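You operate a simulated robot arm through the tools that you are given. There is no shell and no other tool. Be economical: measure what you need, move in short steps, check, and stop when the job is done.

You are at the controls of a simulated two-armed robot. One attempt, no reset.

## Task
Move both caps from the carton to the bin that the tag names.
Fine: fold both flaps shut after.

It is judged by the outcome, as a careful person would: the job done as asked, and still so three seconds after it is handed in. It fails if anything else is knocked over, pushed out of place, dropped, spilled or broken. A push-on lid holds only when it is set on centred and level and pressed home; a screw cap is set on level and turned clockwise until tight. Flat cloth is picked up by pressing the open fingertips on it (5 to 10 N) and closing them slowly along it; thin cloth reads only 2 to 8 mm in the jaws.

## Robot
Two 7-joint arms with two-finger parallel grippers on one trunk, on a base that drives. Base frame: it is fixed to the floor where the robot stands at the start and does not move with it; the origin is under the middle of the robot, x ahead of it, y to its left, z up; the surface under the hand at the start is at about z = 0.85. Readings come in m, degrees, newtons and seconds.
The left shoulder is at the start at [0.06, 0.189, 1.253], the right one opposite. With the tool pointing down near the work surface each hand reaches from about 0.1 to 0.64 m from the robot's upright axis, wherever it stands, measured 20 degrees to its own side. Places, roughly: carton blue tab flap [0.6, 0.1, 1]; carton red tab flap [0.4, 0.1, 1]; dotted long bin [0.5, 0.2, 0.9]. Payload 3.43 kg a hand.
The TCP of each hand is the grasp point between the finger pads, 0.03 m short of the fingertips. In the tool frame z runs along the fingers and y along their closing line. The gripper opens to 0.094 m. The fingers are 0.028 m wide and 0.01 m thick; the gripper's body (0.05 by 0.096 m) begins 0.055 m behind the TCP.
Orientation is told as [roll, pitch, yaw] about the base's x, y, z axes, in that order, counted from this pose: with the fingers straight down and closing along the base's y, the tool's x points along the base's -x, its y along +y and its z along -z.

## Interface
- The arms move only by the tool servo_tool. It takes "left_steps", "right_steps" or both (then of equal length, played together; a hand with none holds still); each is a list of rows, each a list of 7 numbers: the shift along the tool's x, y, z in m, then the turn, a rotation vector about the tool's x, y, z in rad, then the gripper command, from -1 (fully open) to 1 (shut), values between in proportion. In form: [[tx, ty, tz, wx, wy, wz, claw], ...]. A call has 1 to 12 rows; each row shifts and turns the commanded pose from where the row before left it, along the tool's axes as they then stand. Each row takes 0.2 s and may step no farther than 0.05 m and 8.6 degrees from the row before; otherwise, or with a gripper value out of range, the whole call is refused. A pose out of reach is approached as far as the arm can. The call stops where the force on the tool passes 90 N (or 10 N more than at its start, if that is more) or the arm is blocked; 0.2 s more then pass. The fingers move at their own pace (about 0.153 m/s each) and stop on an object; they squeeze with about 30 N. The grip force told is the motor's: it shows also when the fingers shut on nothing. Time passes only in rows, and 0.2 s behind the last, so rows that do not move let the fingers close. It gives the time, the measured TCP pose, the force on the tool (base axes), the opening and the grip force at its end, in the units of the frame above (readings bear some noise), with the torque about the TCP (base axes, N m) and any sound that the robot's microphone picked up.
- Cameras (640 x 400 px; columns grow to the right, rows downward): "scene" is now at [-0.0035, 0.0332, 1.7871]; the picture's right is [0.51, -0.86, 0.00], its down [-0.76, -0.45, -0.47] and it looks along [0.41, 0.24, -0.88] (base axes); focal length 268 px, centre (320, 200). "left" rides on the left gripper at [0.076, -0.014, -0.103] in its tool frame; the picture's right is [0.18, 0.98, 0.00], its down [-0.75, 0.14, -0.64] and it looks along [-0.63, 0.12, 0.77] (tool axes); focal length 243 px, centre (320, 200). "right" rides on the right gripper at [0.076, 0.014, -0.102] in its tool frame; the picture's right is [-0.18, 0.98, 0.00], its down [-0.75, -0.14, -0.64] and it looks along [-0.63, -0.12, 0.77] (tool axes); focal length 243 px, centre (320, 200). There is no depth. A picture from a camera that has moved, and an enlarged one, comes with that camera's place and axes in the base frame and with its lens.
- camera(camera): a new picture of that camera. The clock stands still meanwhile.
- lift_body(by): slides the trunk up (or, below 0, down) by that many m; the arms and the scene camera ride with it, the base frame stays. It gives what a move gives, with no picture.
- drive_base(legs): drives the robot by 1 to 6 legs, each [ahead, left, turn to the left] in m, m and degrees, along the robot's own axes; the way and the turn of a leg run together, so that a leg with both is an arc; at most 1.5 m and 180 degrees a leg. The arms and the cameras ride along, it lands a little off, and it stops where it bumps. It gives what a move gives.
- turn_head(pan, tilt): turns the head with the scene camera to pan (to the left, within 86 degrees either way) and tilt (down, from -29 to 69), counted from straight ahead of the robot. It gives what a move gives.
- inspect(camera, box): a new picture of the part [left, top, right, bottom] of that camera's present view, enlarged. The clock stands still meanwhile.
- job_done(): hands the job in; it is judged then, once.

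Go step by step. Nothing tells you exact positions but the pictures and the camera data: compare them with the known pose of the tool, close in by small moves and look again before you grip or let go. The budget is 120 turns and 92 pictures, counting those below and the enlarged ones. Unless the task says otherwise, let go and move clear before handing in, and close with one line.

The tools are called as a command line: name --argument value ..., lists and objects as JSON in quotes. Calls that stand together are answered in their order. servo_tool: Moves the arms, as the interface text tells. Its arguments: {"type":"object","properties":{"left_steps":{"type":"array","items":{"type":"array","items":{"type":"number"}}},"right_steps":{"type":"array","items":{"type":"array","items":{"type":"number"}}}},"required":[]} The other tools are called the same way: lift_body (by) slides the trunk up or down; drive_base (legs) drives the base; turn_head (pan, tilt) turns the head that bears the scene camera; camera (camera) takes a picture; inspect (camera, box) takes an enlarged picture of a part of a camera's view; job_done () hands the job in.

At the start:

```text
time: 0.0
left_tcp_pos: [0.3815, 0.2536, 1.2063]
left_orientation: [0.0, 0.0, -0.1]
left_force: [0.4, -0.6, 0.1]
left_ft_torque: [0.03, 0.0, 0.02]
left_gripper_width: 0.0941
left_grasp_force: 0.0
right_tcp_pos: [0.2822, -0.0363, 1.2373]
right_orientation: [-0.1, -0.1, 0.0]
right_force: [0.2, -0.9, -0.7]
right_ft_torque: [0.01, 0.02, 0.0]
right_gripper_width: 0.0939
right_grasp_force: 0.0
trunk travel left (down, up): [-0.925, 0.065]
robot x, y, heading: [-0.0009, 0.0024, 0.2]
head pan, tilt: [30.5, 61.6]
```

scene: 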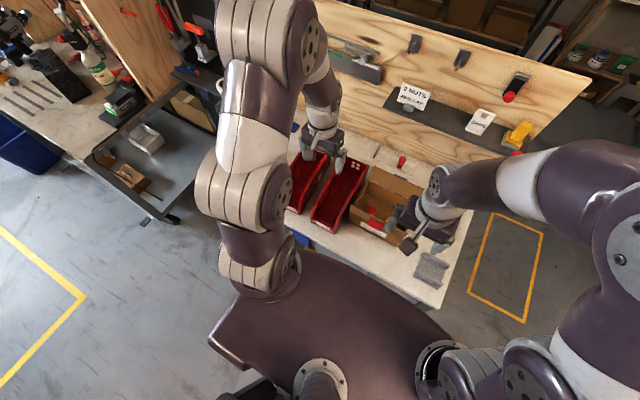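
right: 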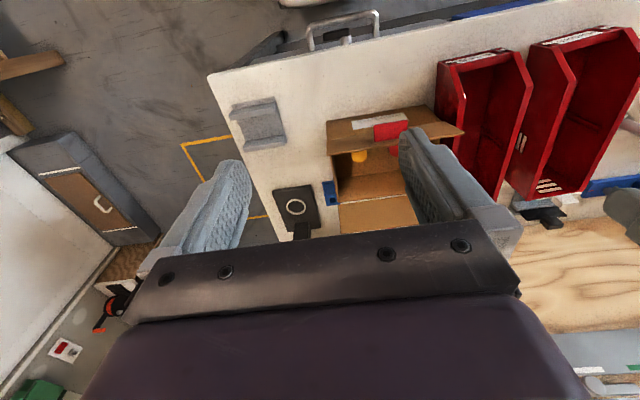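
left: 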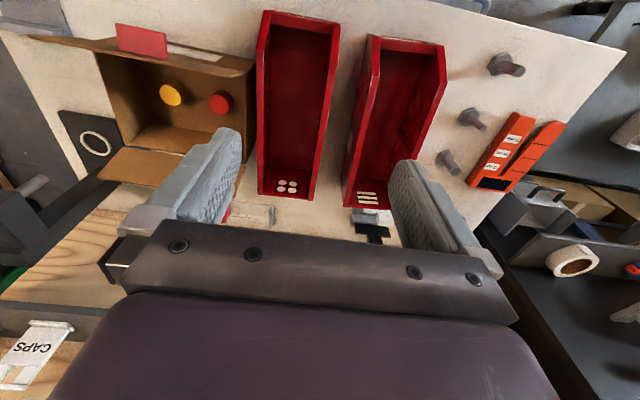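

I see a bench with a carton (red tab flap near, blue tab flap far), two red bins (one dotted, one striped), and tags on the board behind. I'll read the tags first.

inspect --camera "scene" --box '[380, 60, 540, 160]'

inspect --camera "scene" --box '[270, 120, 470, 300]'

inspect --camera "left" --box '[0, 0, 460, 240]'

```text
4.00 times, centred on (460, 110) of scene
camera zoom: at [-0.0035, 0.0332, 1.7871], right [0.51, -0.86, 0.0], down [-0.76, -0.45, -0.47], along [0.41, 0.24, -0.88], focal length 1074 px, centre (-240, 560)
```

zoom: 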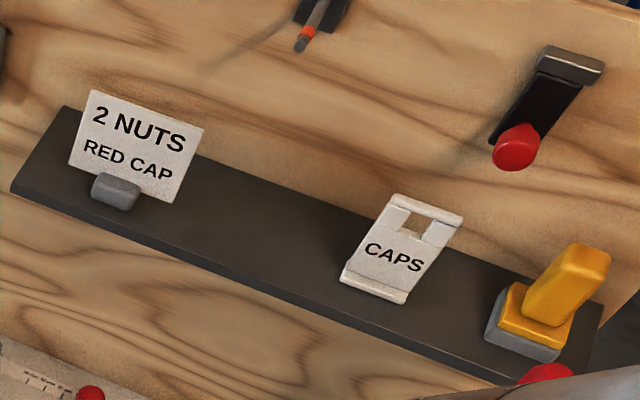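

```text
2.22 times, centred on (370, 210) of scene
camera zoom: at [-0.0035, 0.0332, 1.7871], right [0.51, -0.86, 0.0], down [-0.76, -0.45, -0.47], along [0.41, 0.24, -0.88], focal length 597 px, centre (209, 178)
```

zoom: 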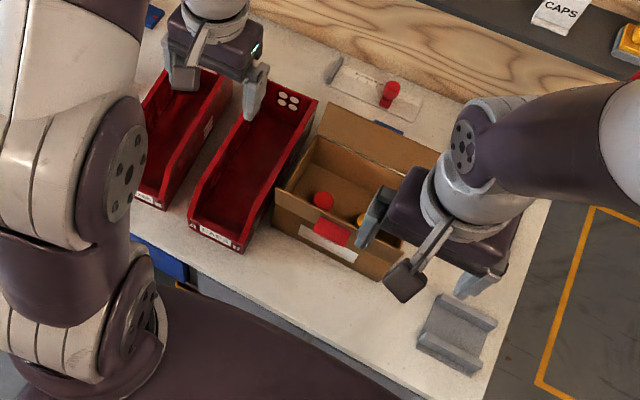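

```text
1.39 times, centred on (230, 120) of left
camera zoom: at [0.3069, 0.2379, 1.3101], right [-0.18, 0.98, 0.0], down [0.75, 0.14, 0.64], along [0.63, 0.12, -0.77], focal length 338 px, centre (445, 311)
```

zoom: 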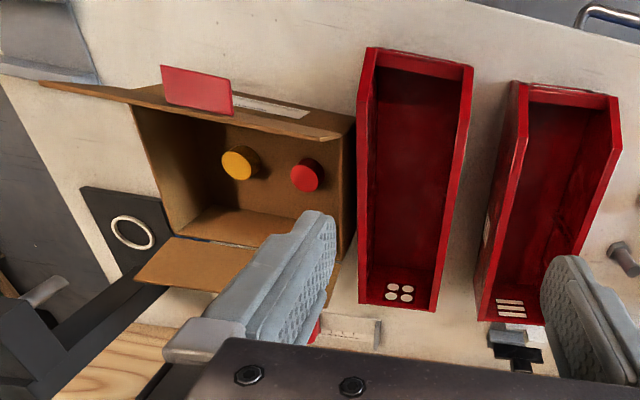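

The tag's details and the bins' front labels matter; I'll zoom further.

inspect --camera "scene" --box '[456, 100, 504, 140]'

inspect --camera "scene" --box '[280, 150, 400, 240]'

inspect --camera "scene" --box '[320, 190, 400, 240]'

```text
10.00 times, centred on (480, 120) of scene
camera zoom: at [-0.0035, 0.0332, 1.7871], right [0.51, -0.86, 0.0], down [-0.76, -0.45, -0.47], along [0.41, 0.24, -0.88], focal length 2685 px, centre (-1280, 1000)
```

zoom: 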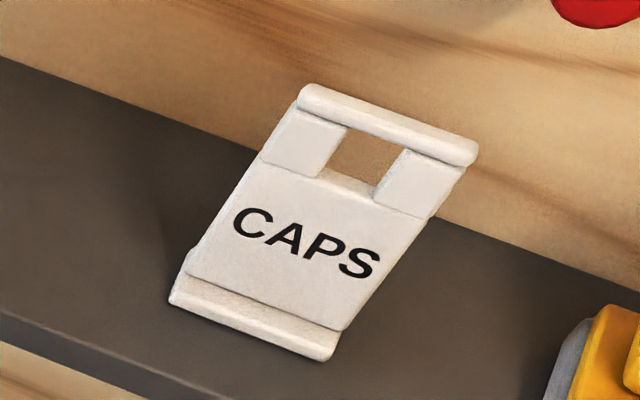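

```text
4.44 times, centred on (340, 195) of scene
camera zoom: at [-0.0035, 0.0332, 1.7871], right [0.51, -0.86, 0.0], down [-0.76, -0.45, -0.47], along [0.41, 0.24, -0.88], focal length 1193 px, centre (231, 222)
```

zoom: 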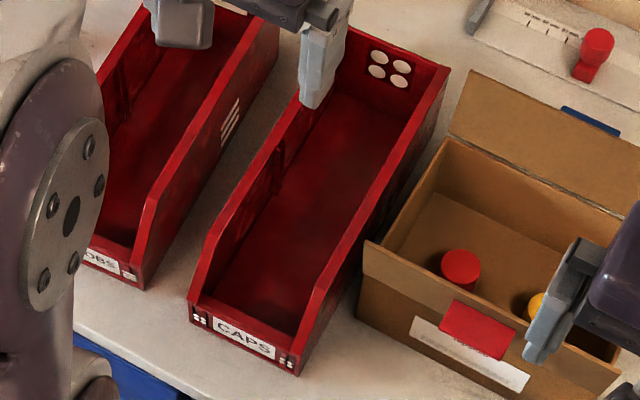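

```text
8.00 times, centred on (360, 215) of scene
camera zoom: at [-0.0035, 0.0332, 1.7871], right [0.51, -0.86, 0.0], down [-0.76, -0.45, -0.47], along [0.41, 0.24, -0.88], focal length 2148 px, centre (0, 80)
```

zoom: 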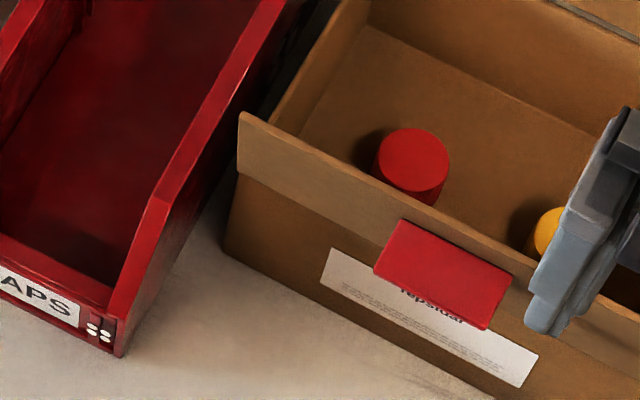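

The tag says CAPS, which is the dotted bin's label (the other reads KNOBS). The red cap looks to be near [0.475, 0.095] and the yellow near [0.475, 0.02]. I'll move the right hand aside and take a look over the carton with the left.

servo_tool --right_steps '[[0, -0.045, 0, 0, 0, 0, -1], [0, -0.045, 0, 0, 0, 0, -1], [0, -0.045, 0, 0, 0, 0, -1], [0, -0.045, 0, 0, 0, 0, -1], [0, -0.03, 0, 0, 0, 0, -1]]' --left_steps '[[0.02, -0.03, 0, 0, 0, 0, -1], [0.02, -0.03, 0, 0, 0, 0, -1], [0.02, -0.03, 0, 0, 0, 0, -1], [0.02, -0.03, 0, 0, 0, 0, -1], [0.02, -0.03, 0, 0, 0, 0, -1]]'

camera --camera "left"

inspect --camera "scene" --box '[280, 120, 480, 270]'

```text
time: 1.2
left_tcp_pos: [0.2794, 0.0979, 1.2081]
left_orientation: [0.1, -0.1, 0.1]
left_force: [0.2, -0.1, 0.4]
left_ft_torque: [0.01, 0.01, 0.02]
left_gripper_width: 0.0938
left_grasp_force: 0.0
right_tcp_pos: [0.2849, -0.248, 1.2343]
right_orientation: [0.1, 0.0, 0.1]
right_force: [-0.5, -0.2, -0.2]
right_ft_torque: [-0.01, -0.02, -0.01]
right_gripper_width: 0.094
right_grasp_force: 0.0
trunk travel left (down, up): [-0.925, 0.065]
robot x, y, heading: [0.0033, 0.002, -0.0]
head pan, tilt: [30.5, 61.6]
```

```text
82 pictures are left
camera left: at [0.2051, 0.0836, 1.3101], right [-0.18, 0.98, 0.0], down [0.75, 0.14, 0.64], along [0.63, 0.12, -0.77], focal length 243 px, centre (320, 200)
```

left: 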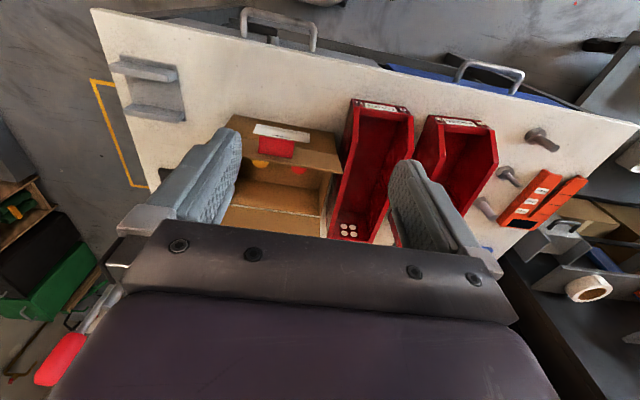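

```text
2.67 times, centred on (380, 195) of scene
camera zoom: at [-0.0046, 0.0304, 1.7871], right [0.51, -0.86, 0.0], down [-0.76, -0.45, -0.48], along [0.41, 0.24, -0.88], focal length 716 px, centre (160, 213)
```

zoom: 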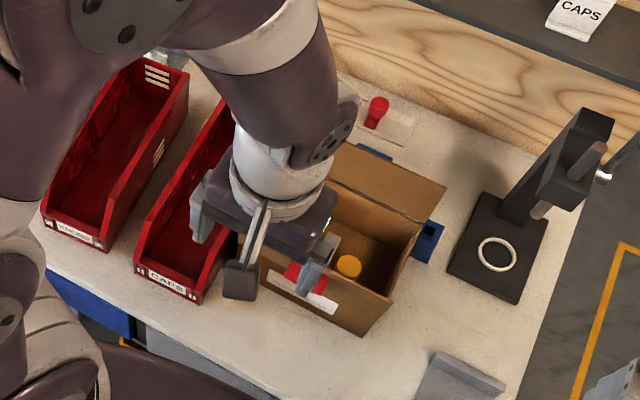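

The left camera's view is inverted (near side at the top). I'll move the left hand off to the side for a clean scene view of the carton.

servo_tool --left_steps '[[0, 0.05, 0, 0, 0, 0, -1], [0, 0.05, 0, 0, 0, 0, -1], [0, 0.05, 0, 0, 0, 0, -1], [0, 0.05, 0, 0, 0, 0, -1], [0, 0.05, 0, 0, 0, 0, -1], [0, 0.05, 0, 0, 0, 0, -1]]'

inspect --camera "scene" --box '[320, 150, 464, 240]'

inspect --camera "scene" --box '[240, 130, 400, 230]'

inspect --camera "right" --box '[400, 0, 640, 150]'

```text
time: 2.6
left_tcp_pos: [0.2834, 0.4027, 1.2069]
left_orientation: [-0.1, 0.0, 0.0]
left_force: [-0.4, 0.2, -1.2]
left_ft_torque: [-0.04, 0.02, -0.01]
left_gripper_width: 0.0938
left_grasp_force: 0.0
right_tcp_pos: [0.2859, -0.2451, 1.2362]
right_orientation: [-0.1, 0.0, 0.1]
right_force: [-0.3, 0.1, 0.4]
right_ft_torque: [-0.01, -0.01, 0.03]
right_gripper_width: 0.0943
right_grasp_force: 0.1
trunk travel left (down, up): [-0.925, 0.065]
robot x, y, heading: [0.0026, -0.0013, 0.1]
head pan, tilt: [30.5, 61.6]
```

```text
4.44 times, centred on (392, 195) of scene
camera zoom: at [-0.0033, 0.0355, 1.787], right [0.51, -0.86, 0.0], down [-0.76, -0.45, -0.47], along [0.41, 0.24, -0.88], focal length 1193 px, centre (0, 222)
```

zoom: 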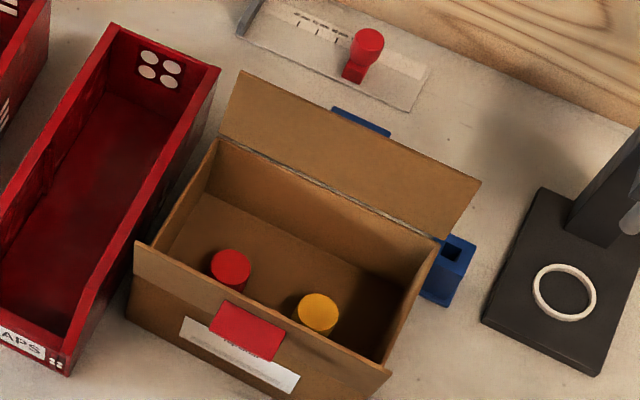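

```text
4.00 times, centred on (320, 180) of scene
camera zoom: at [-0.0033, 0.0355, 1.787], right [0.51, -0.86, 0.0], down [-0.76, -0.45, -0.47], along [0.41, 0.24, -0.88], focal length 1074 px, centre (320, 280)
```

zoom: 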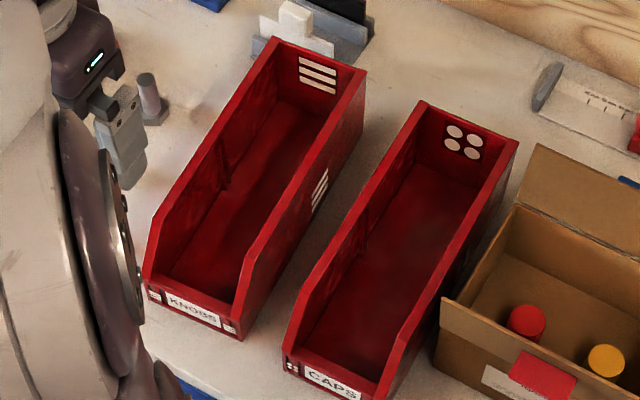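

```text
2.67 times, centred on (520, 75) of right
camera zoom: at [0.2089, -0.2309, 1.3384], right [0.18, 0.98, 0.0], down [0.75, -0.14, 0.64], along [0.63, -0.12, -0.77], focal length 647 px, centre (-213, 533)
```

zoom: 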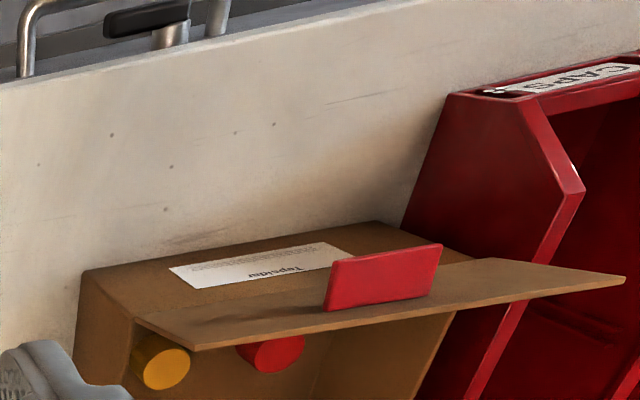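

The geometry is now clear: the carton spans about x 0.41–0.55, y −0.04–0.15, with its rim at z≈0.94 and both flaps standing up, leaning out a little. The dotted CAPS bin's centre line is at y≈0.23. I'll turn the left hand by yaw −90, so it closes along x and its camera stays clear of the flaps.

servo_tool --left_steps '[[0, 0, 0, 0, 0, 0.1428, -1], [0, 0, 0, 0, 0, 0.1428, -1], [0, 0, 0, 0, 0, 0.1428, -1], [0, 0, 0, 0, 0, 0.1428, -1], [0, 0, 0, 0, 0, 0.1428, -1], [0, 0, 0, 0, 0, 0.1428, -1], [0, 0, 0, 0, 0, 0.1428, -1], [0, 0, 0, 0, 0, 0.1428, -1], [0, 0, 0, 0, 0, 0.1428, -1], [0, 0, 0, 0, 0, 0.1428, -1], [0, 0, 0, 0, 0, 0.1428, -1]]'

```text
time: 5.0
left_tcp_pos: [0.2807, 0.4007, 1.2077]
left_orientation: [0.0, 0.0, -90.1]
left_force: [-0.6, 0.2, -0.6]
left_ft_torque: [0.01, 0.0, -0.01]
left_gripper_width: 0.094
left_grasp_force: 0.1
right_tcp_pos: [0.2853, -0.2449, 1.2345]
right_orientation: [0.0, -0.1, 0.0]
right_force: [0.1, 0.0, -0.3]
right_ft_torque: [-0.01, 0.0, -0.01]
right_gripper_width: 0.0941
right_grasp_force: 0.0
trunk travel left (down, up): [-0.925, 0.065]
robot x, y, heading: [-0.0026, 0.0034, -0.0]
head pan, tilt: [30.5, 61.6]
```

The turn worked. Next I move over the red cap at a safe height and look.

servo_tool --left_steps '[[-0.0382, 0.0246, 0.009, 0, 0, 0, -1], [-0.0382, 0.0246, 0.009, 0, 0, 0, -1], [-0.0382, 0.0246, 0.009, 0, 0, 0, -1], [-0.0382, 0.0246, 0.009, 0, 0, 0, -1], [-0.0382, 0.0246, 0.009, 0, 0, 0, -1], [-0.0382, 0.0246, 0.009, 0, 0, 0, -1], [-0.0382, 0.0246, 0.009, 0, 0, 0, -1], [-0.0382, 0.0246, 0.009, 0, 0, 0, -1]]'

camera --camera "left"

inspect --camera "scene" --box '[320, 120, 480, 240]'

```text
time: 6.8
left_tcp_pos: [0.4776, 0.097, 1.1343]
left_orientation: [0.1, 0.1, -90.0]
left_force: [0.2, -0.1, -0.2]
left_ft_torque: [-0.01, 0.01, -0.01]
left_gripper_width: 0.0941
left_grasp_force: 0.0
right_tcp_pos: [0.2881, -0.2481, 1.2346]
right_orientation: [0.0, -0.1, -0.1]
right_force: [0.1, 0.6, 0.2]
right_ft_torque: [0.01, 0.03, -0.02]
right_gripper_width: 0.0939
right_grasp_force: 0.1
trunk travel left (down, up): [-0.925, 0.065]
robot x, y, heading: [0.001, 0.0046, 0.1]
head pan, tilt: [30.5, 61.6]
```

```text
77 pictures are left
camera left: at [0.4639, 0.1733, 1.2359], right [0.98, 0.18, 0.0], down [0.14, -0.75, 0.64], along [0.12, -0.63, -0.77], focal length 243 px, centre (320, 200)
```

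left: 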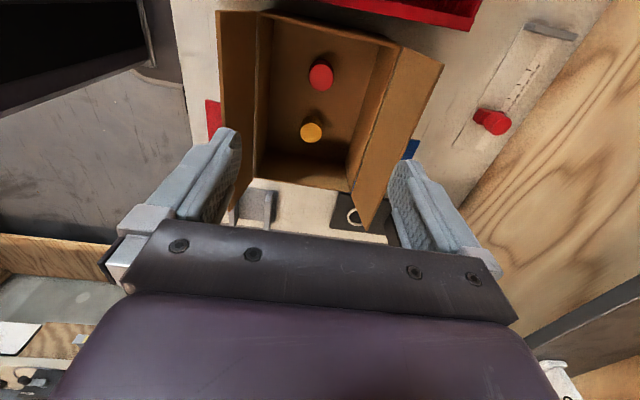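

```text
3.33 times, centred on (400, 180) of scene
camera zoom: at [-0.0018, 0.0313, 1.7871], right [0.51, -0.86, 0.0], down [-0.76, -0.45, -0.47], along [0.41, 0.24, -0.88], focal length 895 px, centre (53, 267)
```

zoom: 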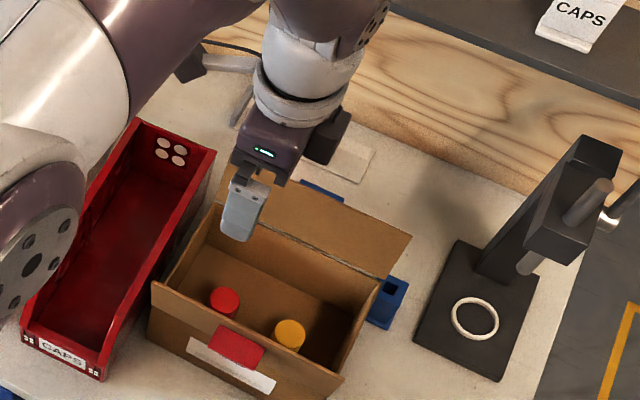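

The red cap is at about [0.481, 0.096]. I'll come down partway with the fingers narrowed to 7 cm, then check.

servo_tool --left_steps '[[0, 0.003, 0.04, 0, 0, 0, -0.5], [0, 0, 0.04, 0, 0, 0, -0.5], [0, 0, 0.04, 0, 0, 0, -0.5], [0, 0, 0.04, 0, 0, 0, -0.5], [0, 0, 0.04, 0, 0, 0, -0.5]]'

camera --camera "left"

inspect --camera "scene" --box '[320, 150, 448, 230]'

```text
time: 8.0
left_tcp_pos: [0.484, 0.0974, 0.9333]
left_orientation: [0.0, 0.0, -90.0]
left_force: [0.7, -0.2, 0.0]
left_ft_torque: [0.0, -0.01, -0.01]
left_gripper_width: 0.0706
left_grasp_force: 0.1
right_tcp_pos: [0.2859, -0.2459, 1.2346]
right_orientation: [0.1, 0.0, 0.0]
right_force: [1.2, 0.7, 0.6]
right_ft_torque: [0.05, 0.02, 0.01]
right_gripper_width: 0.0939
right_grasp_force: 0.1
trunk travel left (down, up): [-0.925, 0.065]
robot x, y, heading: [-0.0022, -0.0051, 0.2]
head pan, tilt: [30.5, 61.6]
```

```text
75 pictures are left
camera left: at [0.4705, 0.1744, 1.0368], right [0.98, 0.18, 0.0], down [0.14, -0.75, 0.64], along [0.12, -0.63, -0.77], focal length 243 px, centre (320, 200)
```

left: 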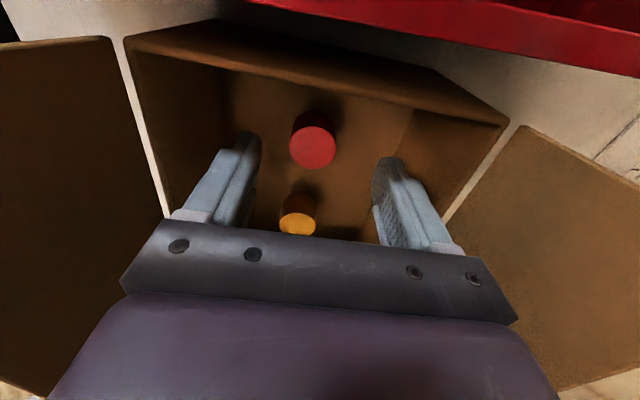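

```text
5.00 times, centred on (384, 190) of scene
camera zoom: at [-0.0019, 0.0331, 1.7872], right [0.51, -0.86, 0.0], down [-0.76, -0.45, -0.47], along [0.41, 0.24, -0.88], focal length 1342 px, centre (0, 250)
```

zoom: 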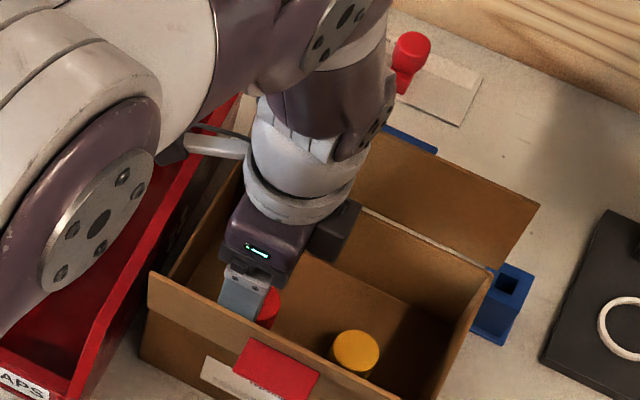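

The cap is centred between the fingers (top at z≈0.885). I'll go down 4 cm, then grip gently.

servo_tool --left_steps '[[-0.001, -0.001, 0.02, 0, 0, 0, -0.5], [0, 0, 0.018, 0, 0, 0, -0.5], [0, 0, 0, 0, 0, 0, 0], [0, 0, 0, 0, 0, 0, 0.3], [0, 0, 0, 0, 0, 0, 0.6], [0, 0, 0, 0, 0, 0, 1], [0, 0, 0, 0, 0, 0, 1]]'

camera --camera "left"

```text
time: 9.6
left_tcp_pos: [0.4824, 0.097, 0.8985]
left_orientation: [0.0, 0.0, -90.0]
left_force: [-0.2, 0.5, 0.2]
left_ft_torque: [0.03, 0.04, 0.0]
left_gripper_width: 0.0316
left_grasp_force: 30.2
right_tcp_pos: [0.2842, -0.2459, 1.2356]
right_orientation: [-0.1, -0.1, 0.0]
right_force: [0.0, -0.2, 0.0]
right_ft_torque: [0.02, -0.02, 0.03]
right_gripper_width: 0.094
right_grasp_force: 0.2
trunk travel left (down, up): [-0.925, 0.065]
robot x, y, heading: [0.0016, -0.002, 0.0]
head pan, tilt: [30.5, 61.6]
```

```text
73 pictures are left
camera left: at [0.469, 0.1729, 0.9998], right [0.98, 0.18, 0.0], down [0.14, -0.75, 0.64], along [0.12, -0.63, -0.77], focal length 243 px, centre (320, 200)
```

left: 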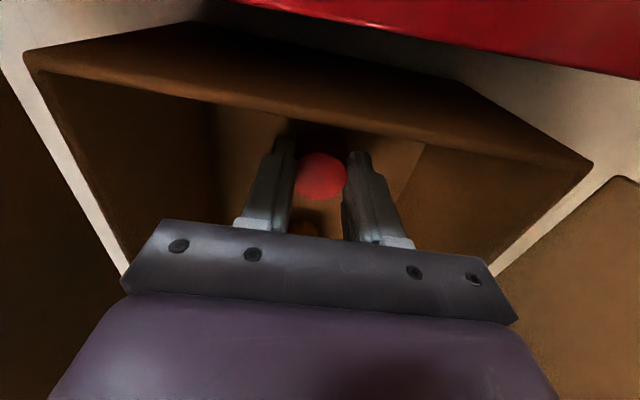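

Gripped (31.6 mm). I'll lift to clear the carton and move over the dotted bin.

servo_tool --left_steps '[[0, 0, -0.03, 0, 0, 0, 1], [0, 0, -0.045, 0, 0, 0, 1], [0, 0, -0.045, 0, 0, 0, 1], [0, 0, -0.045, 0, 0, 0, 1], [0, 0, -0.035, 0, 0, 0, 1], [0.034, -0.008, 0, 0, 0, 0, 1], [0.034, -0.008, 0, 0, 0, 0, 1], [0.034, -0.008, 0, 0, 0, 0, 1], [0.031, -0.008, 0, 0, 0, 0, 1], [0, 0, 0, 0, 0, 0, 1]]'

camera --camera "left"

inspect --camera "scene" --box '[260, 120, 420, 240]'

```text
time: 11.8
left_tcp_pos: [0.4488, 0.2278, 1.0985]
left_orientation: [0.0, 0.1, -89.9]
left_force: [0.6, -0.7, 0.5]
left_ft_torque: [0.02, -0.02, -0.04]
left_gripper_width: 0.0319
left_grasp_force: 29.4
right_tcp_pos: [0.2844, -0.2467, 1.2352]
right_orientation: [0.1, 0.0, 0.0]
right_force: [-0.2, 0.2, 0.1]
right_ft_torque: [-0.03, -0.03, 0.02]
right_gripper_width: 0.0942
right_grasp_force: 0.0
trunk travel left (down, up): [-0.925, 0.065]
robot x, y, heading: [-0.0029, -0.0007, -0.1]
head pan, tilt: [30.5, 61.6]
```

```text
72 pictures are left
camera left: at [0.4355, 0.304, 1.2005], right [0.98, 0.18, 0.0], down [0.14, -0.75, 0.64], along [0.12, -0.63, -0.77], focal length 243 px, centre (320, 200)
```

left: 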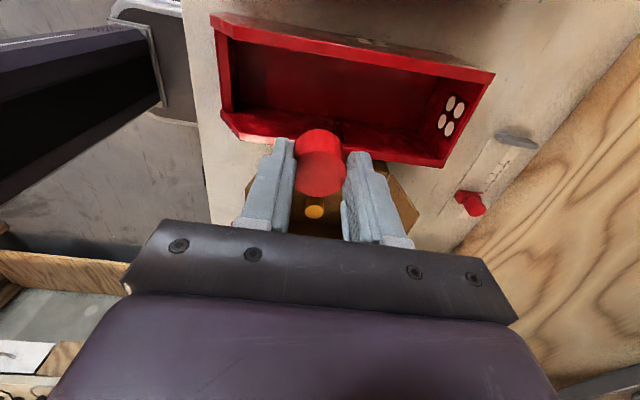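

```text
3.33 times, centred on (340, 180) of scene
camera zoom: at [-0.0034, 0.0327, 1.7871], right [0.51, -0.86, 0.0], down [-0.76, -0.45, -0.47], along [0.41, 0.24, -0.88], focal length 895 px, centre (253, 267)
```

zoom: 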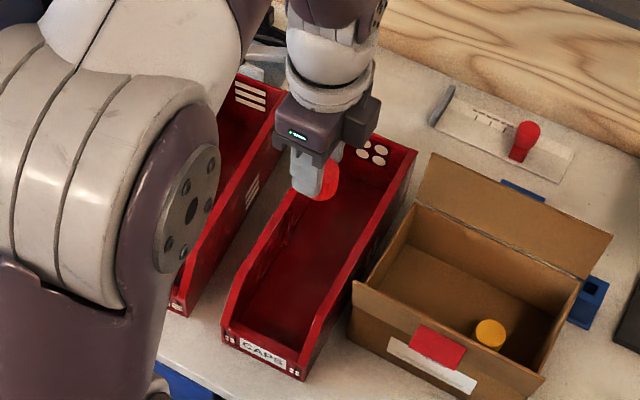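

The hand sits centred over the dotted bin, so I lower the cap to the bin floor.

servo_tool --left_steps '[[0, 0, 0.045, 0, 0, 0, 1], [0, 0, 0.045, 0, 0, 0, 1], [0, 0, 0.045, 0, 0, 0, 1], [0, 0, 0.035, 0, 0, 0, 1], [0, 0, 0.015, 0, 0, 0, 1], [0, 0, 0.005, 0, 0, 0, 1], [0, 0, 0, 0, 0, 0, 1]]'

camera --camera "left"

```text
time: 13.4
left_tcp_pos: [0.4499, 0.2292, 0.9069]
left_orientation: [0.0, 0.1, -90.0]
left_force: [-0.5, 0.3, -0.4]
left_ft_torque: [0.0, 0.01, -0.04]
left_gripper_width: 0.0321
left_grasp_force: 30.2
right_tcp_pos: [0.2853, -0.2452, 1.2346]
right_orientation: [0.0, 0.0, 0.0]
right_force: [0.2, 0.3, -0.6]
right_ft_torque: [-0.02, -0.02, -0.04]
right_gripper_width: 0.094
right_grasp_force: 0.1
trunk travel left (down, up): [-0.925, 0.065]
robot x, y, heading: [-0.0, -0.0025, 0.2]
head pan, tilt: [30.5, 61.6]
```

```text
70 pictures are left
camera left: at [0.4362, 0.3054, 1.009], right [0.98, 0.18, 0.0], down [0.14, -0.75, 0.64], along [0.12, -0.63, -0.77], focal length 243 px, centre (320, 200)
```

left: 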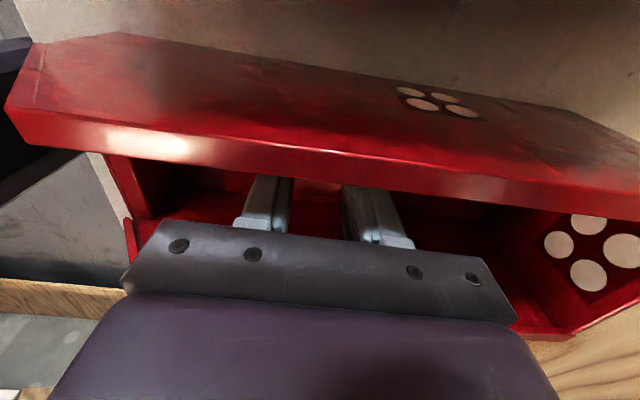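

No contact yet; I'll lower a few millimetres more.

servo_tool --left_steps '[[0, 0, 0.002, 0, 0, 0, 1], [0, 0, 0.002, 0, 0, 0, 1], [0, 0, 0, 0, 0, 0, 1]]'

```text
time: 14.2
left_tcp_pos: [0.4496, 0.2283, 0.9028]
left_orientation: [0.1, 0.0, -90.0]
left_force: [0.0, 0.1, 0.2]
left_ft_torque: [0.03, 0.02, 0.01]
left_gripper_width: 0.0317
left_grasp_force: 30.0
right_tcp_pos: [0.2846, -0.2466, 1.2358]
right_orientation: [0.0, 0.0, 0.0]
right_force: [0.1, 0.0, -0.3]
right_ft_torque: [0.01, 0.02, 0.01]
right_gripper_width: 0.0937
right_grasp_force: 0.0
trunk travel left (down, up): [-0.925, 0.065]
robot x, y, heading: [0.0015, -0.0013, -0.1]
head pan, tilt: [30.5, 61.6]
```

servo_tool --left_steps '[[0, 0, 0.0015, 0, 0, 0, 1], [0, 0, 0.0015, 0, 0, 0, 1], [0, 0, 0, 0, 0, 0, 1]]'

```text
time: 15.0
left_tcp_pos: [0.448, 0.2272, 0.8996]
left_orientation: [0.1, 0.0, -90.0]
left_force: [0.3, 1.5, 5.7]
left_ft_torque: [0.03, -0.02, 0.03]
left_gripper_width: 0.032
left_grasp_force: 30.3
right_tcp_pos: [0.2844, -0.2459, 1.2366]
right_orientation: [0.0, 0.1, 0.1]
right_force: [-0.2, -0.7, 0.0]
right_ft_torque: [0.02, 0.01, 0.0]
right_gripper_width: 0.094
right_grasp_force: 0.0
trunk travel left (down, up): [-0.925, 0.065]
robot x, y, heading: [0.0013, 0.0025, 0.2]
head pan, tilt: [30.5, 61.6]
```

The cap rests on the floor (5.7 N), so I release it, rise, and go over the yellow cap.

servo_tool --left_steps '[[0, 0, 0, 0, 0, 0, 0], [0, 0, 0, 0, 0, 0, -0.5], [0, 0, 0, 0, 0, 0, -0.5], [0, 0, -0.04, 0, 0, 0, -0.5], [0, 0, -0.045, 0, 0, 0, -0.5], [0, 0, -0.045, 0, 0, 0, -0.5], [0, 0, -0.045, 0, 0, 0, -0.5], [0, 0, -0.025, 0, 0, 0, -0.5]]'

servo_tool --left_steps '[[-0.042, 0.006, 0, 0, 0, 0, -0.5], [-0.042, 0.006, 0, 0, 0, 0, -0.5], [-0.042, 0.006, 0, 0, 0, 0, -0.5], [-0.042, 0.007, 0, 0, 0, 0, -0.5], [-0.041, 0.007, 0, 0, 0, 0, -0.5]]'

camera --camera "left"

inspect --camera "scene" --box '[260, 120, 420, 240]'

```text
time: 16.8
left_tcp_pos: [0.4488, 0.2279, 1.1032]
left_orientation: [-0.1, 0.0, -90.0]
left_force: [-0.4, -0.6, -0.7]
left_ft_torque: [-0.03, 0.01, 0.02]
left_gripper_width: 0.0705
left_grasp_force: 0.0
right_tcp_pos: [0.2843, -0.2461, 1.2339]
right_orientation: [0.1, 0.0, 0.0]
right_force: [-0.9, -0.7, 1.7]
right_ft_torque: [-0.01, 0.0, 0.01]
right_gripper_width: 0.0939
right_grasp_force: 0.1
trunk travel left (down, up): [-0.925, 0.065]
robot x, y, heading: [0.0024, -0.0003, 0.1]
head pan, tilt: [30.5, 61.6]
```

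```text
time: 18.0
left_tcp_pos: [0.4815, 0.0193, 1.1006]
left_orientation: [0.0, 0.2, -89.9]
left_force: [0.0, -0.4, -0.3]
left_ft_torque: [-0.02, 0.0, 0.0]
left_gripper_width: 0.0705
left_grasp_force: 0.1
right_tcp_pos: [0.2845, -0.2482, 1.2338]
right_orientation: [0.1, 0.0, 0.1]
right_force: [0.5, -0.3, -0.2]
right_ft_torque: [-0.02, 0.02, -0.01]
right_gripper_width: 0.0943
right_grasp_force: 0.1
trunk travel left (down, up): [-0.925, 0.065]
robot x, y, heading: [-0.0008, 0.0008, -0.3]
head pan, tilt: [30.5, 61.6]
```

```text
69 pictures are left
camera left: at [0.4682, 0.0938, 1.203], right [0.98, 0.19, 0.0], down [0.14, -0.75, 0.64], along [0.12, -0.63, -0.77], focal length 243 px, centre (320, 200)
```

left: 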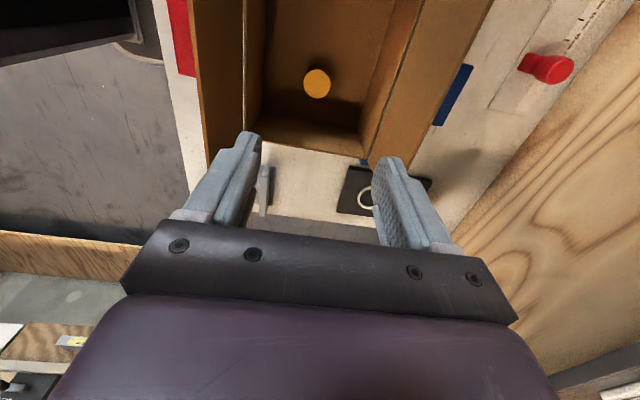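

```text
3.33 times, centred on (340, 180) of scene
camera zoom: at [-0.0033, 0.0309, 1.7871], right [0.51, -0.86, 0.0], down [-0.76, -0.45, -0.48], along [0.41, 0.24, -0.88], focal length 895 px, centre (253, 267)
```

zoom: 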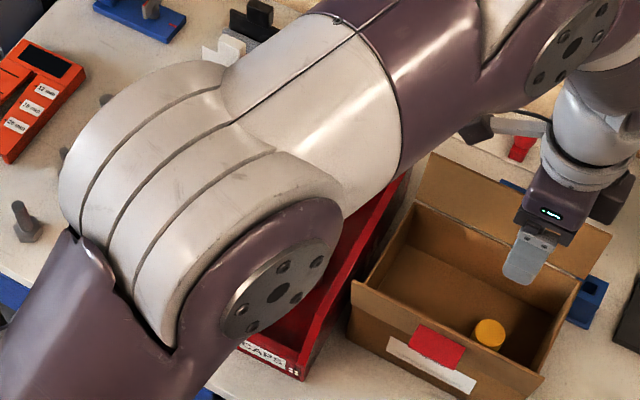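

The yellow cap appears near [0.48, 0.015]. I'll descend partway and check.

servo_tool --left_steps '[[-0.003, 0, 0.04, 0, 0, 0, -0.5], [0, 0, 0.045, 0, 0, 0, -0.5], [0, 0, 0.045, 0, 0, 0, -0.5], [0, 0, 0.038, 0, 0, 0, -0.5]]'

camera --camera "left"

```text
time: 19.0
left_tcp_pos: [0.4781, 0.0158, 0.9333]
left_orientation: [0.0, 0.0, -90.0]
left_force: [-0.6, 0.0, 0.3]
left_ft_torque: [-0.01, -0.02, 0.0]
left_gripper_width: 0.0704
left_grasp_force: 0.0
right_tcp_pos: [0.2846, -0.2459, 1.2354]
right_orientation: [-0.1, 0.0, 0.0]
right_force: [0.4, 0.5, -0.1]
right_ft_torque: [0.02, -0.03, -0.01]
right_gripper_width: 0.094
right_grasp_force: 0.2
trunk travel left (down, up): [-0.925, 0.065]
robot x, y, heading: [0.0025, 0.0027, -0.0]
head pan, tilt: [30.5, 61.6]
```

```text
67 pictures are left
camera left: at [0.4666, 0.0923, 1.0337], right [0.98, 0.18, 0.0], down [0.14, -0.75, 0.64], along [0.12, -0.63, -0.77], focal length 243 px, centre (320, 200)
```

left: 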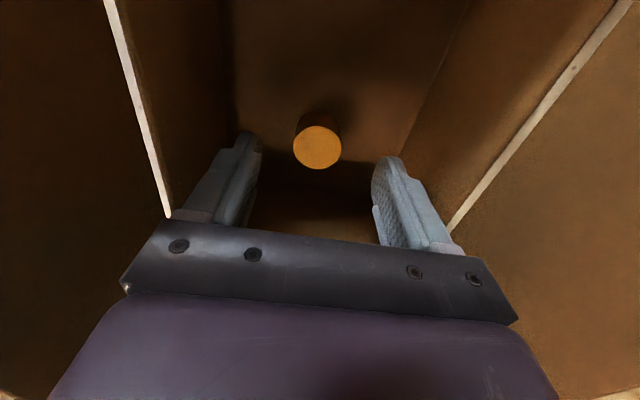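

Its place relative to the fingers matches the red cap's, so I descend and grip the same way, then lift and carry to the bin at x≈0.51.

servo_tool --left_steps '[[0, 0.001, 0.02, 0, 0, 0, -0.5], [0, 0, 0.016, 0, 0, 0, -0.5], [0, 0, 0, 0, 0, 0, 0], [0, 0, 0, 0, 0, 0, 0.3], [0, 0, 0, 0, 0, 0, 0.6], [0, 0, 0, 0, 0, 0, 1], [0, 0, 0, 0, 0, 0, 1]]'

```text
time: 20.6
left_tcp_pos: [0.4805, 0.0157, 0.8979]
left_orientation: [0.1, 0.0, -90.0]
left_force: [0.9, -0.7, 0.1]
left_ft_torque: [-0.01, -0.03, 0.01]
left_gripper_width: 0.0317
left_grasp_force: 30.3
right_tcp_pos: [0.2855, -0.2458, 1.2354]
right_orientation: [-0.1, 0.0, 0.0]
right_force: [-0.3, 0.7, -0.3]
right_ft_torque: [0.0, 0.0, 0.0]
right_gripper_width: 0.0938
right_grasp_force: 0.0
trunk travel left (down, up): [-0.925, 0.065]
robot x, y, heading: [-0.0016, 0.002, 0.1]
head pan, tilt: [30.5, 61.6]
```

Gripped. I lift it and go over the bin at x≈0.535, well clear of the red cap.

servo_tool --left_steps '[[0, 0, -0.03, 0, 0, 0, 1], [0, 0, -0.045, 0, 0, 0, 1], [0, 0, -0.045, 0, 0, 0, 1], [0, 0, -0.045, 0, 0, 0, 1], [0, 0, -0.037, 0, 0, 0, 1], [0.0425, 0.01, 0, 0, 0, 0, 1], [0.0425, 0.01, 0, 0, 0, 0, 1], [0.0425, 0.01, 0, 0, 0, 0, 1], [0.0425, 0.012, 0, 0, 0, 0, 1], [0.0425, 0.012, 0, 0, 0, 0, 1], [0, 0, 0, 0, 0, 0, 1]]'

camera --camera "left"

```text
time: 23.0
left_tcp_pos: [0.5356, 0.2284, 1.0997]
left_orientation: [0.1, 0.0, -89.9]
left_force: [-0.7, 0.1, 0.8]
left_ft_torque: [0.0, -0.01, 0.0]
left_gripper_width: 0.0319
left_grasp_force: 30.2
right_tcp_pos: [0.2848, -0.2472, 1.2347]
right_orientation: [0.0, -0.1, 0.0]
right_force: [0.7, 0.6, -0.5]
right_ft_torque: [0.01, 0.03, -0.01]
right_gripper_width: 0.0939
right_grasp_force: 0.0
trunk travel left (down, up): [-0.925, 0.065]
robot x, y, heading: [-0.0027, 0.0008, 0.3]
head pan, tilt: [30.5, 61.6]
```

```text
66 pictures are left
camera left: at [0.5225, 0.3055, 1.2017], right [0.98, 0.18, 0.0], down [0.14, -0.75, 0.64], along [0.12, -0.63, -0.77], focal length 243 px, centre (320, 200)
```

left: 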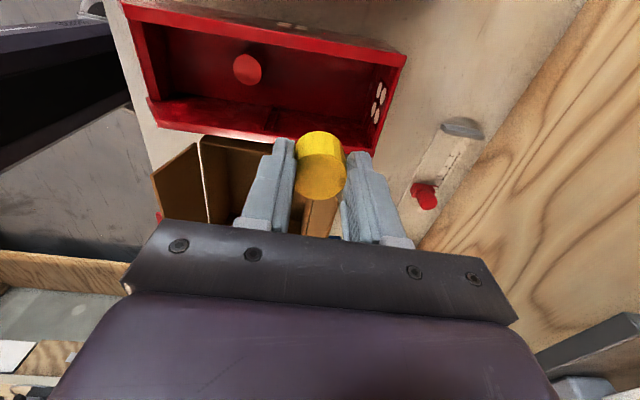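

The red cap sits upright in the bin, and the yellow's place is clear. I'll lower it.

servo_tool --left_steps '[[0, 0, 0.045, 0, 0, 0, 1], [0, 0, 0.045, 0, 0, 0, 1], [0, 0, 0.045, 0, 0, 0, 1], [0, 0, 0.035, 0, 0, 0, 1], [0, 0, 0.018, 0, 0, 0, 1], [0, 0, 0.005, 0, 0, 0, 1], [0, 0, 0.003, 0, 0, 0, 1], [0, 0, 0.0025, 0, 0, 0, 1], [0, 0, 0, 0, 0, 0, 1]]'

```text
time: 25.0
left_tcp_pos: [0.5348, 0.2294, 0.9009]
left_orientation: [0.0, 0.1, -90.0]
left_force: [-0.3, -0.2, -0.2]
left_ft_torque: [-0.01, 0.02, 0.01]
left_gripper_width: 0.0317
left_grasp_force: 30.0
right_tcp_pos: [0.2856, -0.2454, 1.2341]
right_orientation: [-0.1, 0.1, -0.1]
right_force: [0.2, 0.3, 0.3]
right_ft_torque: [0.01, 0.0, -0.01]
right_gripper_width: 0.0943
right_grasp_force: 0.0
trunk travel left (down, up): [-0.925, 0.065]
robot x, y, heading: [0.0041, -0.0015, -0.1]
head pan, tilt: [30.5, 61.6]
```

servo_tool --left_steps '[[0, 0, 0.0015, 0, 0, 0, 1], [0, 0, 0.0012, 0, 0, 0, 1], [0, 0, 0, 0, 0, 0, 1]]'

```text
time: 25.8
left_tcp_pos: [0.5348, 0.2292, 0.8979]
left_orientation: [0.0, 0.0, -90.0]
left_force: [-0.1, -0.6, 2.1]
left_ft_torque: [0.0, -0.03, 0.0]
left_gripper_width: 0.0315
left_grasp_force: 30.3
right_tcp_pos: [0.2845, -0.2465, 1.235]
right_orientation: [0.0, 0.1, 0.0]
right_force: [-0.1, -0.2, 0.1]
right_ft_torque: [0.0, -0.01, 0.02]
right_gripper_width: 0.094
right_grasp_force: 0.0
trunk travel left (down, up): [-0.925, 0.065]
robot x, y, heading: [0.0, 0.0021, -0.3]
head pan, tilt: [30.5, 61.6]
```

The yellow cap is down. I release it, rise, and check the bin and the far flap.

servo_tool --left_steps '[[0, 0, 0, 0, 0, 0, 0], [0, 0, 0, 0, 0, 0, -0.4], [0, 0, 0, 0, 0, 0, -0.4], [0, 0, -0.04, 0, 0, 0, -0.4], [0, 0, -0.045, 0, 0, 0, -0.4], [0, 0, -0.045, 0, 0, 0, -0.4], [0, 0, -0.045, 0, 0, 0, 0.5], [0, 0, -0.045, 0, 0, 0, 1], [0, 0, 0, 0, 0, 0, 1]]'

camera --camera "left"

```text
time: 27.8
left_tcp_pos: [0.5357, 0.2306, 1.1149]
left_orientation: [-0.1, 0.1, -90.0]
left_force: [-0.2, -0.5, 0.6]
left_ft_torque: [-0.02, 0.01, 0.03]
left_gripper_width: 0.0
left_grasp_force: 29.3
right_tcp_pos: [0.2857, -0.2451, 1.235]
right_orientation: [0.0, 0.0, 0.0]
right_force: [0.7, 0.5, -0.1]
right_ft_torque: [0.01, 0.04, -0.01]
right_gripper_width: 0.0938
right_grasp_force: 0.0
trunk travel left (down, up): [-0.925, 0.065]
robot x, y, heading: [-0.0017, -0.0001, 0.0]
head pan, tilt: [30.5, 61.6]
```

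```text
65 pictures are left
camera left: at [0.5221, 0.3068, 1.2174], right [0.98, 0.18, 0.0], down [0.14, -0.75, 0.64], along [0.12, -0.63, -0.77], focal length 243 px, centre (320, 200)
```

left: 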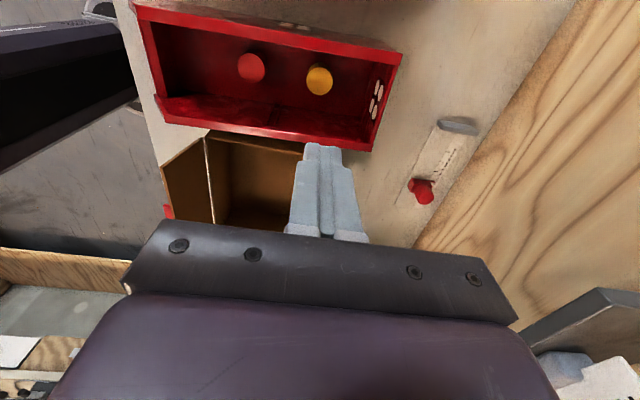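

Both caps stand in the CAPS bin. Now I take the closed fingers over and behind the far flap.

servo_tool --left_steps '[[-0.03, 0.021, 0, 0, 0, 0, 1], [-0.03, 0.021, 0, 0, 0, 0, 1], [-0.03, 0.021, 0, 0, 0, 0, 1], [-0.028, 0.021, 0, 0, 0, 0, 1], [0, 0, 0, 0, 0, 0, 1]]'

camera --camera "left"

inspect --camera "scene" --box '[330, 130, 474, 220]'

```text
time: 29.0
left_tcp_pos: [0.605, 0.1155, 1.1129]
left_orientation: [0.0, 0.0, -90.1]
left_force: [-0.1, 0.8, 0.0]
left_ft_torque: [-0.01, 0.01, -0.01]
left_gripper_width: 0.0
left_grasp_force: 29.8
left hand out of reach, approached as far as the arm can: row 4
right_tcp_pos: [0.2848, -0.2452, 1.2348]
right_orientation: [0.0, 0.1, -0.1]
right_force: [-0.4, 0.2, 0.0]
right_ft_torque: [0.0, -0.03, -0.04]
right_gripper_width: 0.0941
right_grasp_force: 0.1
trunk travel left (down, up): [-0.925, 0.065]
robot x, y, heading: [-0.0007, -0.001, 0.2]
head pan, tilt: [30.5, 61.6]
```

```text
64 pictures are left
camera left: at [0.5912, 0.1912, 1.2148], right [0.98, 0.18, 0.0], down [0.14, -0.75, 0.64], along [0.12, -0.63, -0.77], focal length 243 px, centre (320, 200)
```

left: 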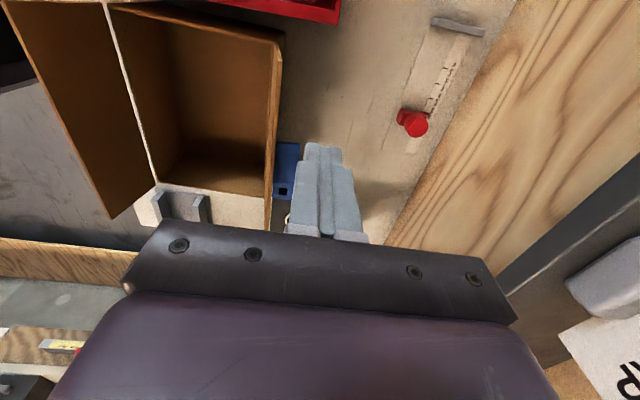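

```text
4.44 times, centred on (402, 175) of scene
camera zoom: at [-0.0044, 0.0335, 1.7871], right [0.51, -0.86, 0.0], down [-0.76, -0.45, -0.48], along [0.41, 0.24, -0.88], focal length 1193 px, centre (-44, 311)
```

zoom: 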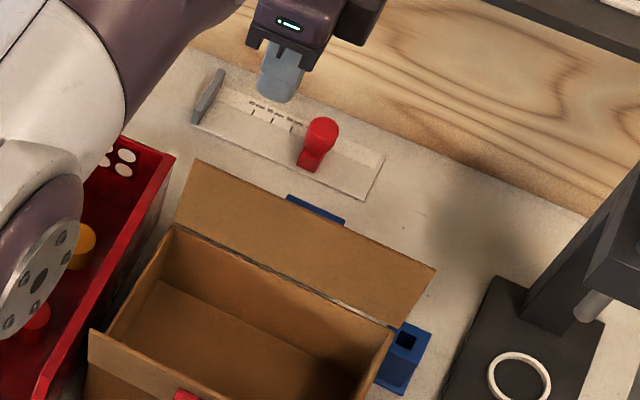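

The flap's free edge is at x≈0.57, z≈1.0, and the fingers are behind it at x≈0.605. I'll descend behind it.

servo_tool --left_steps '[[0, 0, 0.035, 0, 0, 0, 1], [0, 0, 0.035, 0, 0, 0, 1], [0, 0, 0.025, 0, 0, 0, 1], [0, 0, 0, 0, 0, 0, 1]]'

camera --camera "left"

inspect --camera "scene" --box '[330, 130, 474, 220]'

```text
time: 30.0
left_tcp_pos: [0.6063, 0.1145, 1.0176]
left_orientation: [0.0, 0.0, -90.0]
left_force: [0.6, 0.3, 0.6]
left_ft_torque: [0.02, 0.02, 0.0]
left_gripper_width: 0.0
left_grasp_force: 29.9
right_tcp_pos: [0.2852, -0.2471, 1.2359]
right_orientation: [-0.1, 0.0, 0.0]
right_force: [1.8, 0.1, -0.1]
right_ft_torque: [-0.01, -0.02, 0.0]
right_gripper_width: 0.0943
right_grasp_force: 0.1
trunk travel left (down, up): [-0.925, 0.065]
robot x, y, heading: [-0.0023, 0.001, 0.1]
head pan, tilt: [30.5, 61.6]
```

```text
62 pictures are left
camera left: at [0.5932, 0.1902, 1.1205], right [0.98, 0.18, 0.0], down [0.14, -0.75, 0.64], along [0.12, -0.63, -0.77], focal length 243 px, centre (320, 200)
```

left: 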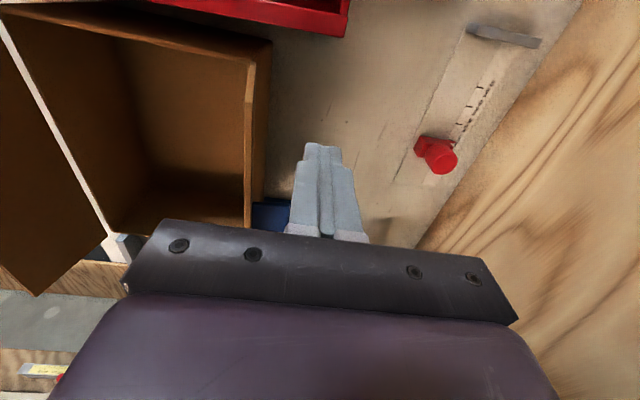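

```text
4.44 times, centred on (402, 175) of scene
camera zoom: at [-0.0035, 0.0328, 1.7871], right [0.51, -0.86, 0.0], down [-0.76, -0.45, -0.47], along [0.41, 0.24, -0.88], focal length 1193 px, centre (-44, 311)
```

zoom: 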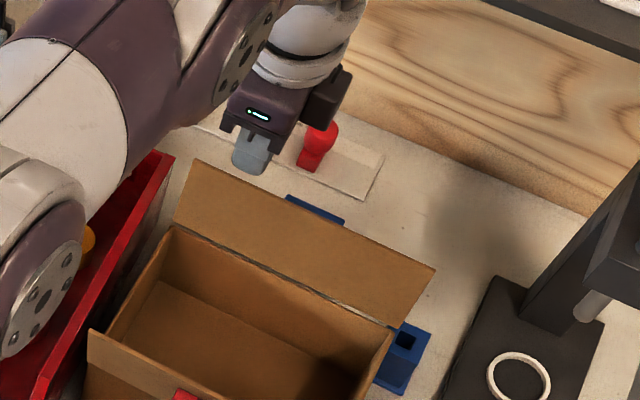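

The fingertip is behind the flap at z≈0.988. I'll sweep it toward the robot in an arc about the hinge.

servo_tool --left_steps '[[0, -0.012, -0.001, 0, 0, 0, 1], [0, -0.012, -0.001, 0, 0, 0, 1], [0, -0.01, 0, 0, 0, 0, 1], [0, -0.01, 0, 0, 0, 0, 1], [0, -0.014, 0.002, 0, 0, 0, 1], [0, -0.011, 0.005, 0, 0, 0, 1], [0, -0.013, 0.011, 0, 0, 0, 1], [0, 0, 0, 0, 0, 0, 1]]'

inspect --camera "scene" --box '[330, 130, 474, 220]'

```text
time: 31.8
left_tcp_pos: [0.5227, 0.1125, 1.0032]
left_orientation: [0.1, 0.0, -89.9]
left_force: [0.0, -0.1, -0.4]
left_ft_torque: [-0.02, 0.01, 0.0]
left_gripper_width: 0.0001
left_grasp_force: 30.6
right_tcp_pos: [0.2859, -0.2466, 1.2347]
right_orientation: [0.0, 0.0, 0.1]
right_force: [-0.1, -0.2, 0.2]
right_ft_torque: [0.02, 0.03, 0.02]
right_gripper_width: 0.094
right_grasp_force: 0.1
trunk travel left (down, up): [-0.925, 0.065]
robot x, y, heading: [-0.0003, 0.001, 0.0]
head pan, tilt: [30.5, 61.6]
```

```text
4.44 times, centred on (402, 175) of scene
camera zoom: at [-0.0035, 0.033, 1.7871], right [0.51, -0.86, 0.0], down [-0.76, -0.45, -0.47], along [0.41, 0.24, -0.88], focal length 1193 px, centre (-44, 311)
```

zoom: 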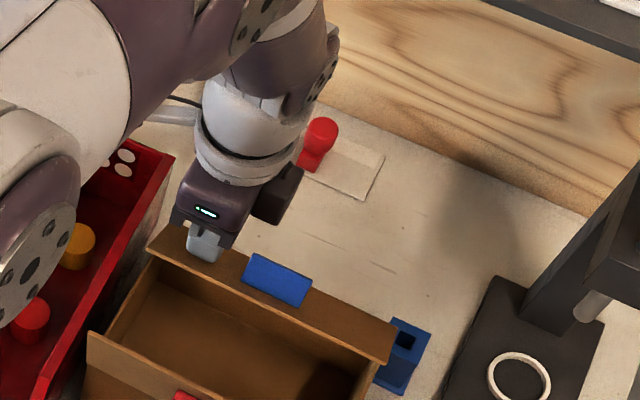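

The flap follows nicely. I continue down the arc to shut it.

servo_tool --left_steps '[[0, -0.005, 0.008, 0, 0, 0, 1], [0, -0.004, 0.008, 0, 0, 0, 1], [0, -0.002, 0.007, 0, 0, 0, 1], [0, -0.001, 0.006, 0, 0, 0, 1], [0, 0, 0, 0, 0, 0, 1]]'

inspect --camera "scene" --box '[330, 130, 474, 220]'

camera --camera "right"

```text
time: 33.0
left_tcp_pos: [0.5123, 0.1142, 0.9736]
left_orientation: [0.1, -0.1, -90.0]
left_force: [1.6, 2.0, 11.7]
left_ft_torque: [0.09, -0.01, -0.05]
left_gripper_width: 0.0
left_grasp_force: 29.9
right_tcp_pos: [0.2835, -0.247, 1.2356]
right_orientation: [0.1, -0.1, 0.0]
right_force: [-0.5, 0.2, -0.7]
right_ft_torque: [-0.04, 0.0, 0.01]
right_gripper_width: 0.094
right_grasp_force: 0.0
trunk travel left (down, up): [-0.925, 0.065]
robot x, y, heading: [0.0025, 0.0015, 0.0]
head pan, tilt: [30.5, 61.6]
```

```text
4.44 times, centred on (402, 175) of scene
camera zoom: at [-0.005, 0.0331, 1.7873], right [0.51, -0.86, 0.0], down [-0.76, -0.45, -0.48], along [0.41, 0.24, -0.88], focal length 1193 px, centre (-44, 311)
```

zoom: 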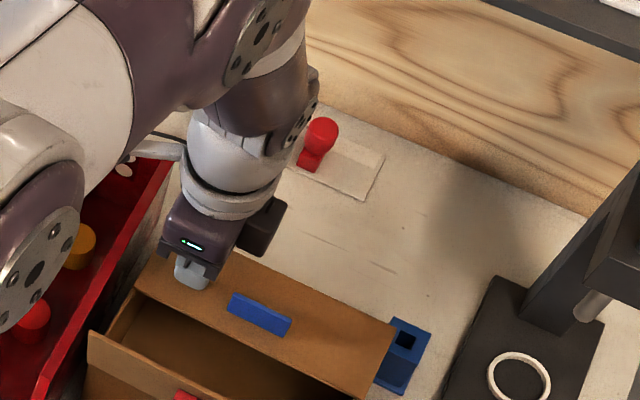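

```text
58 pictures are left
camera right: at [0.2077, -0.2325, 1.3385], right [0.18, 0.98, 0.0], down [0.75, -0.14, 0.64], along [0.63, -0.12, -0.77], focal length 243 px, centre (320, 200)
```

right: 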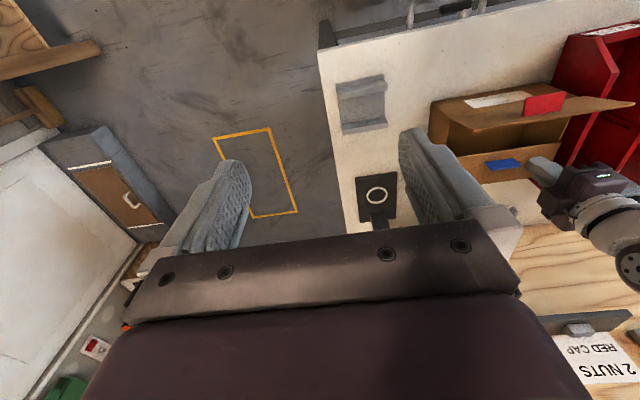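

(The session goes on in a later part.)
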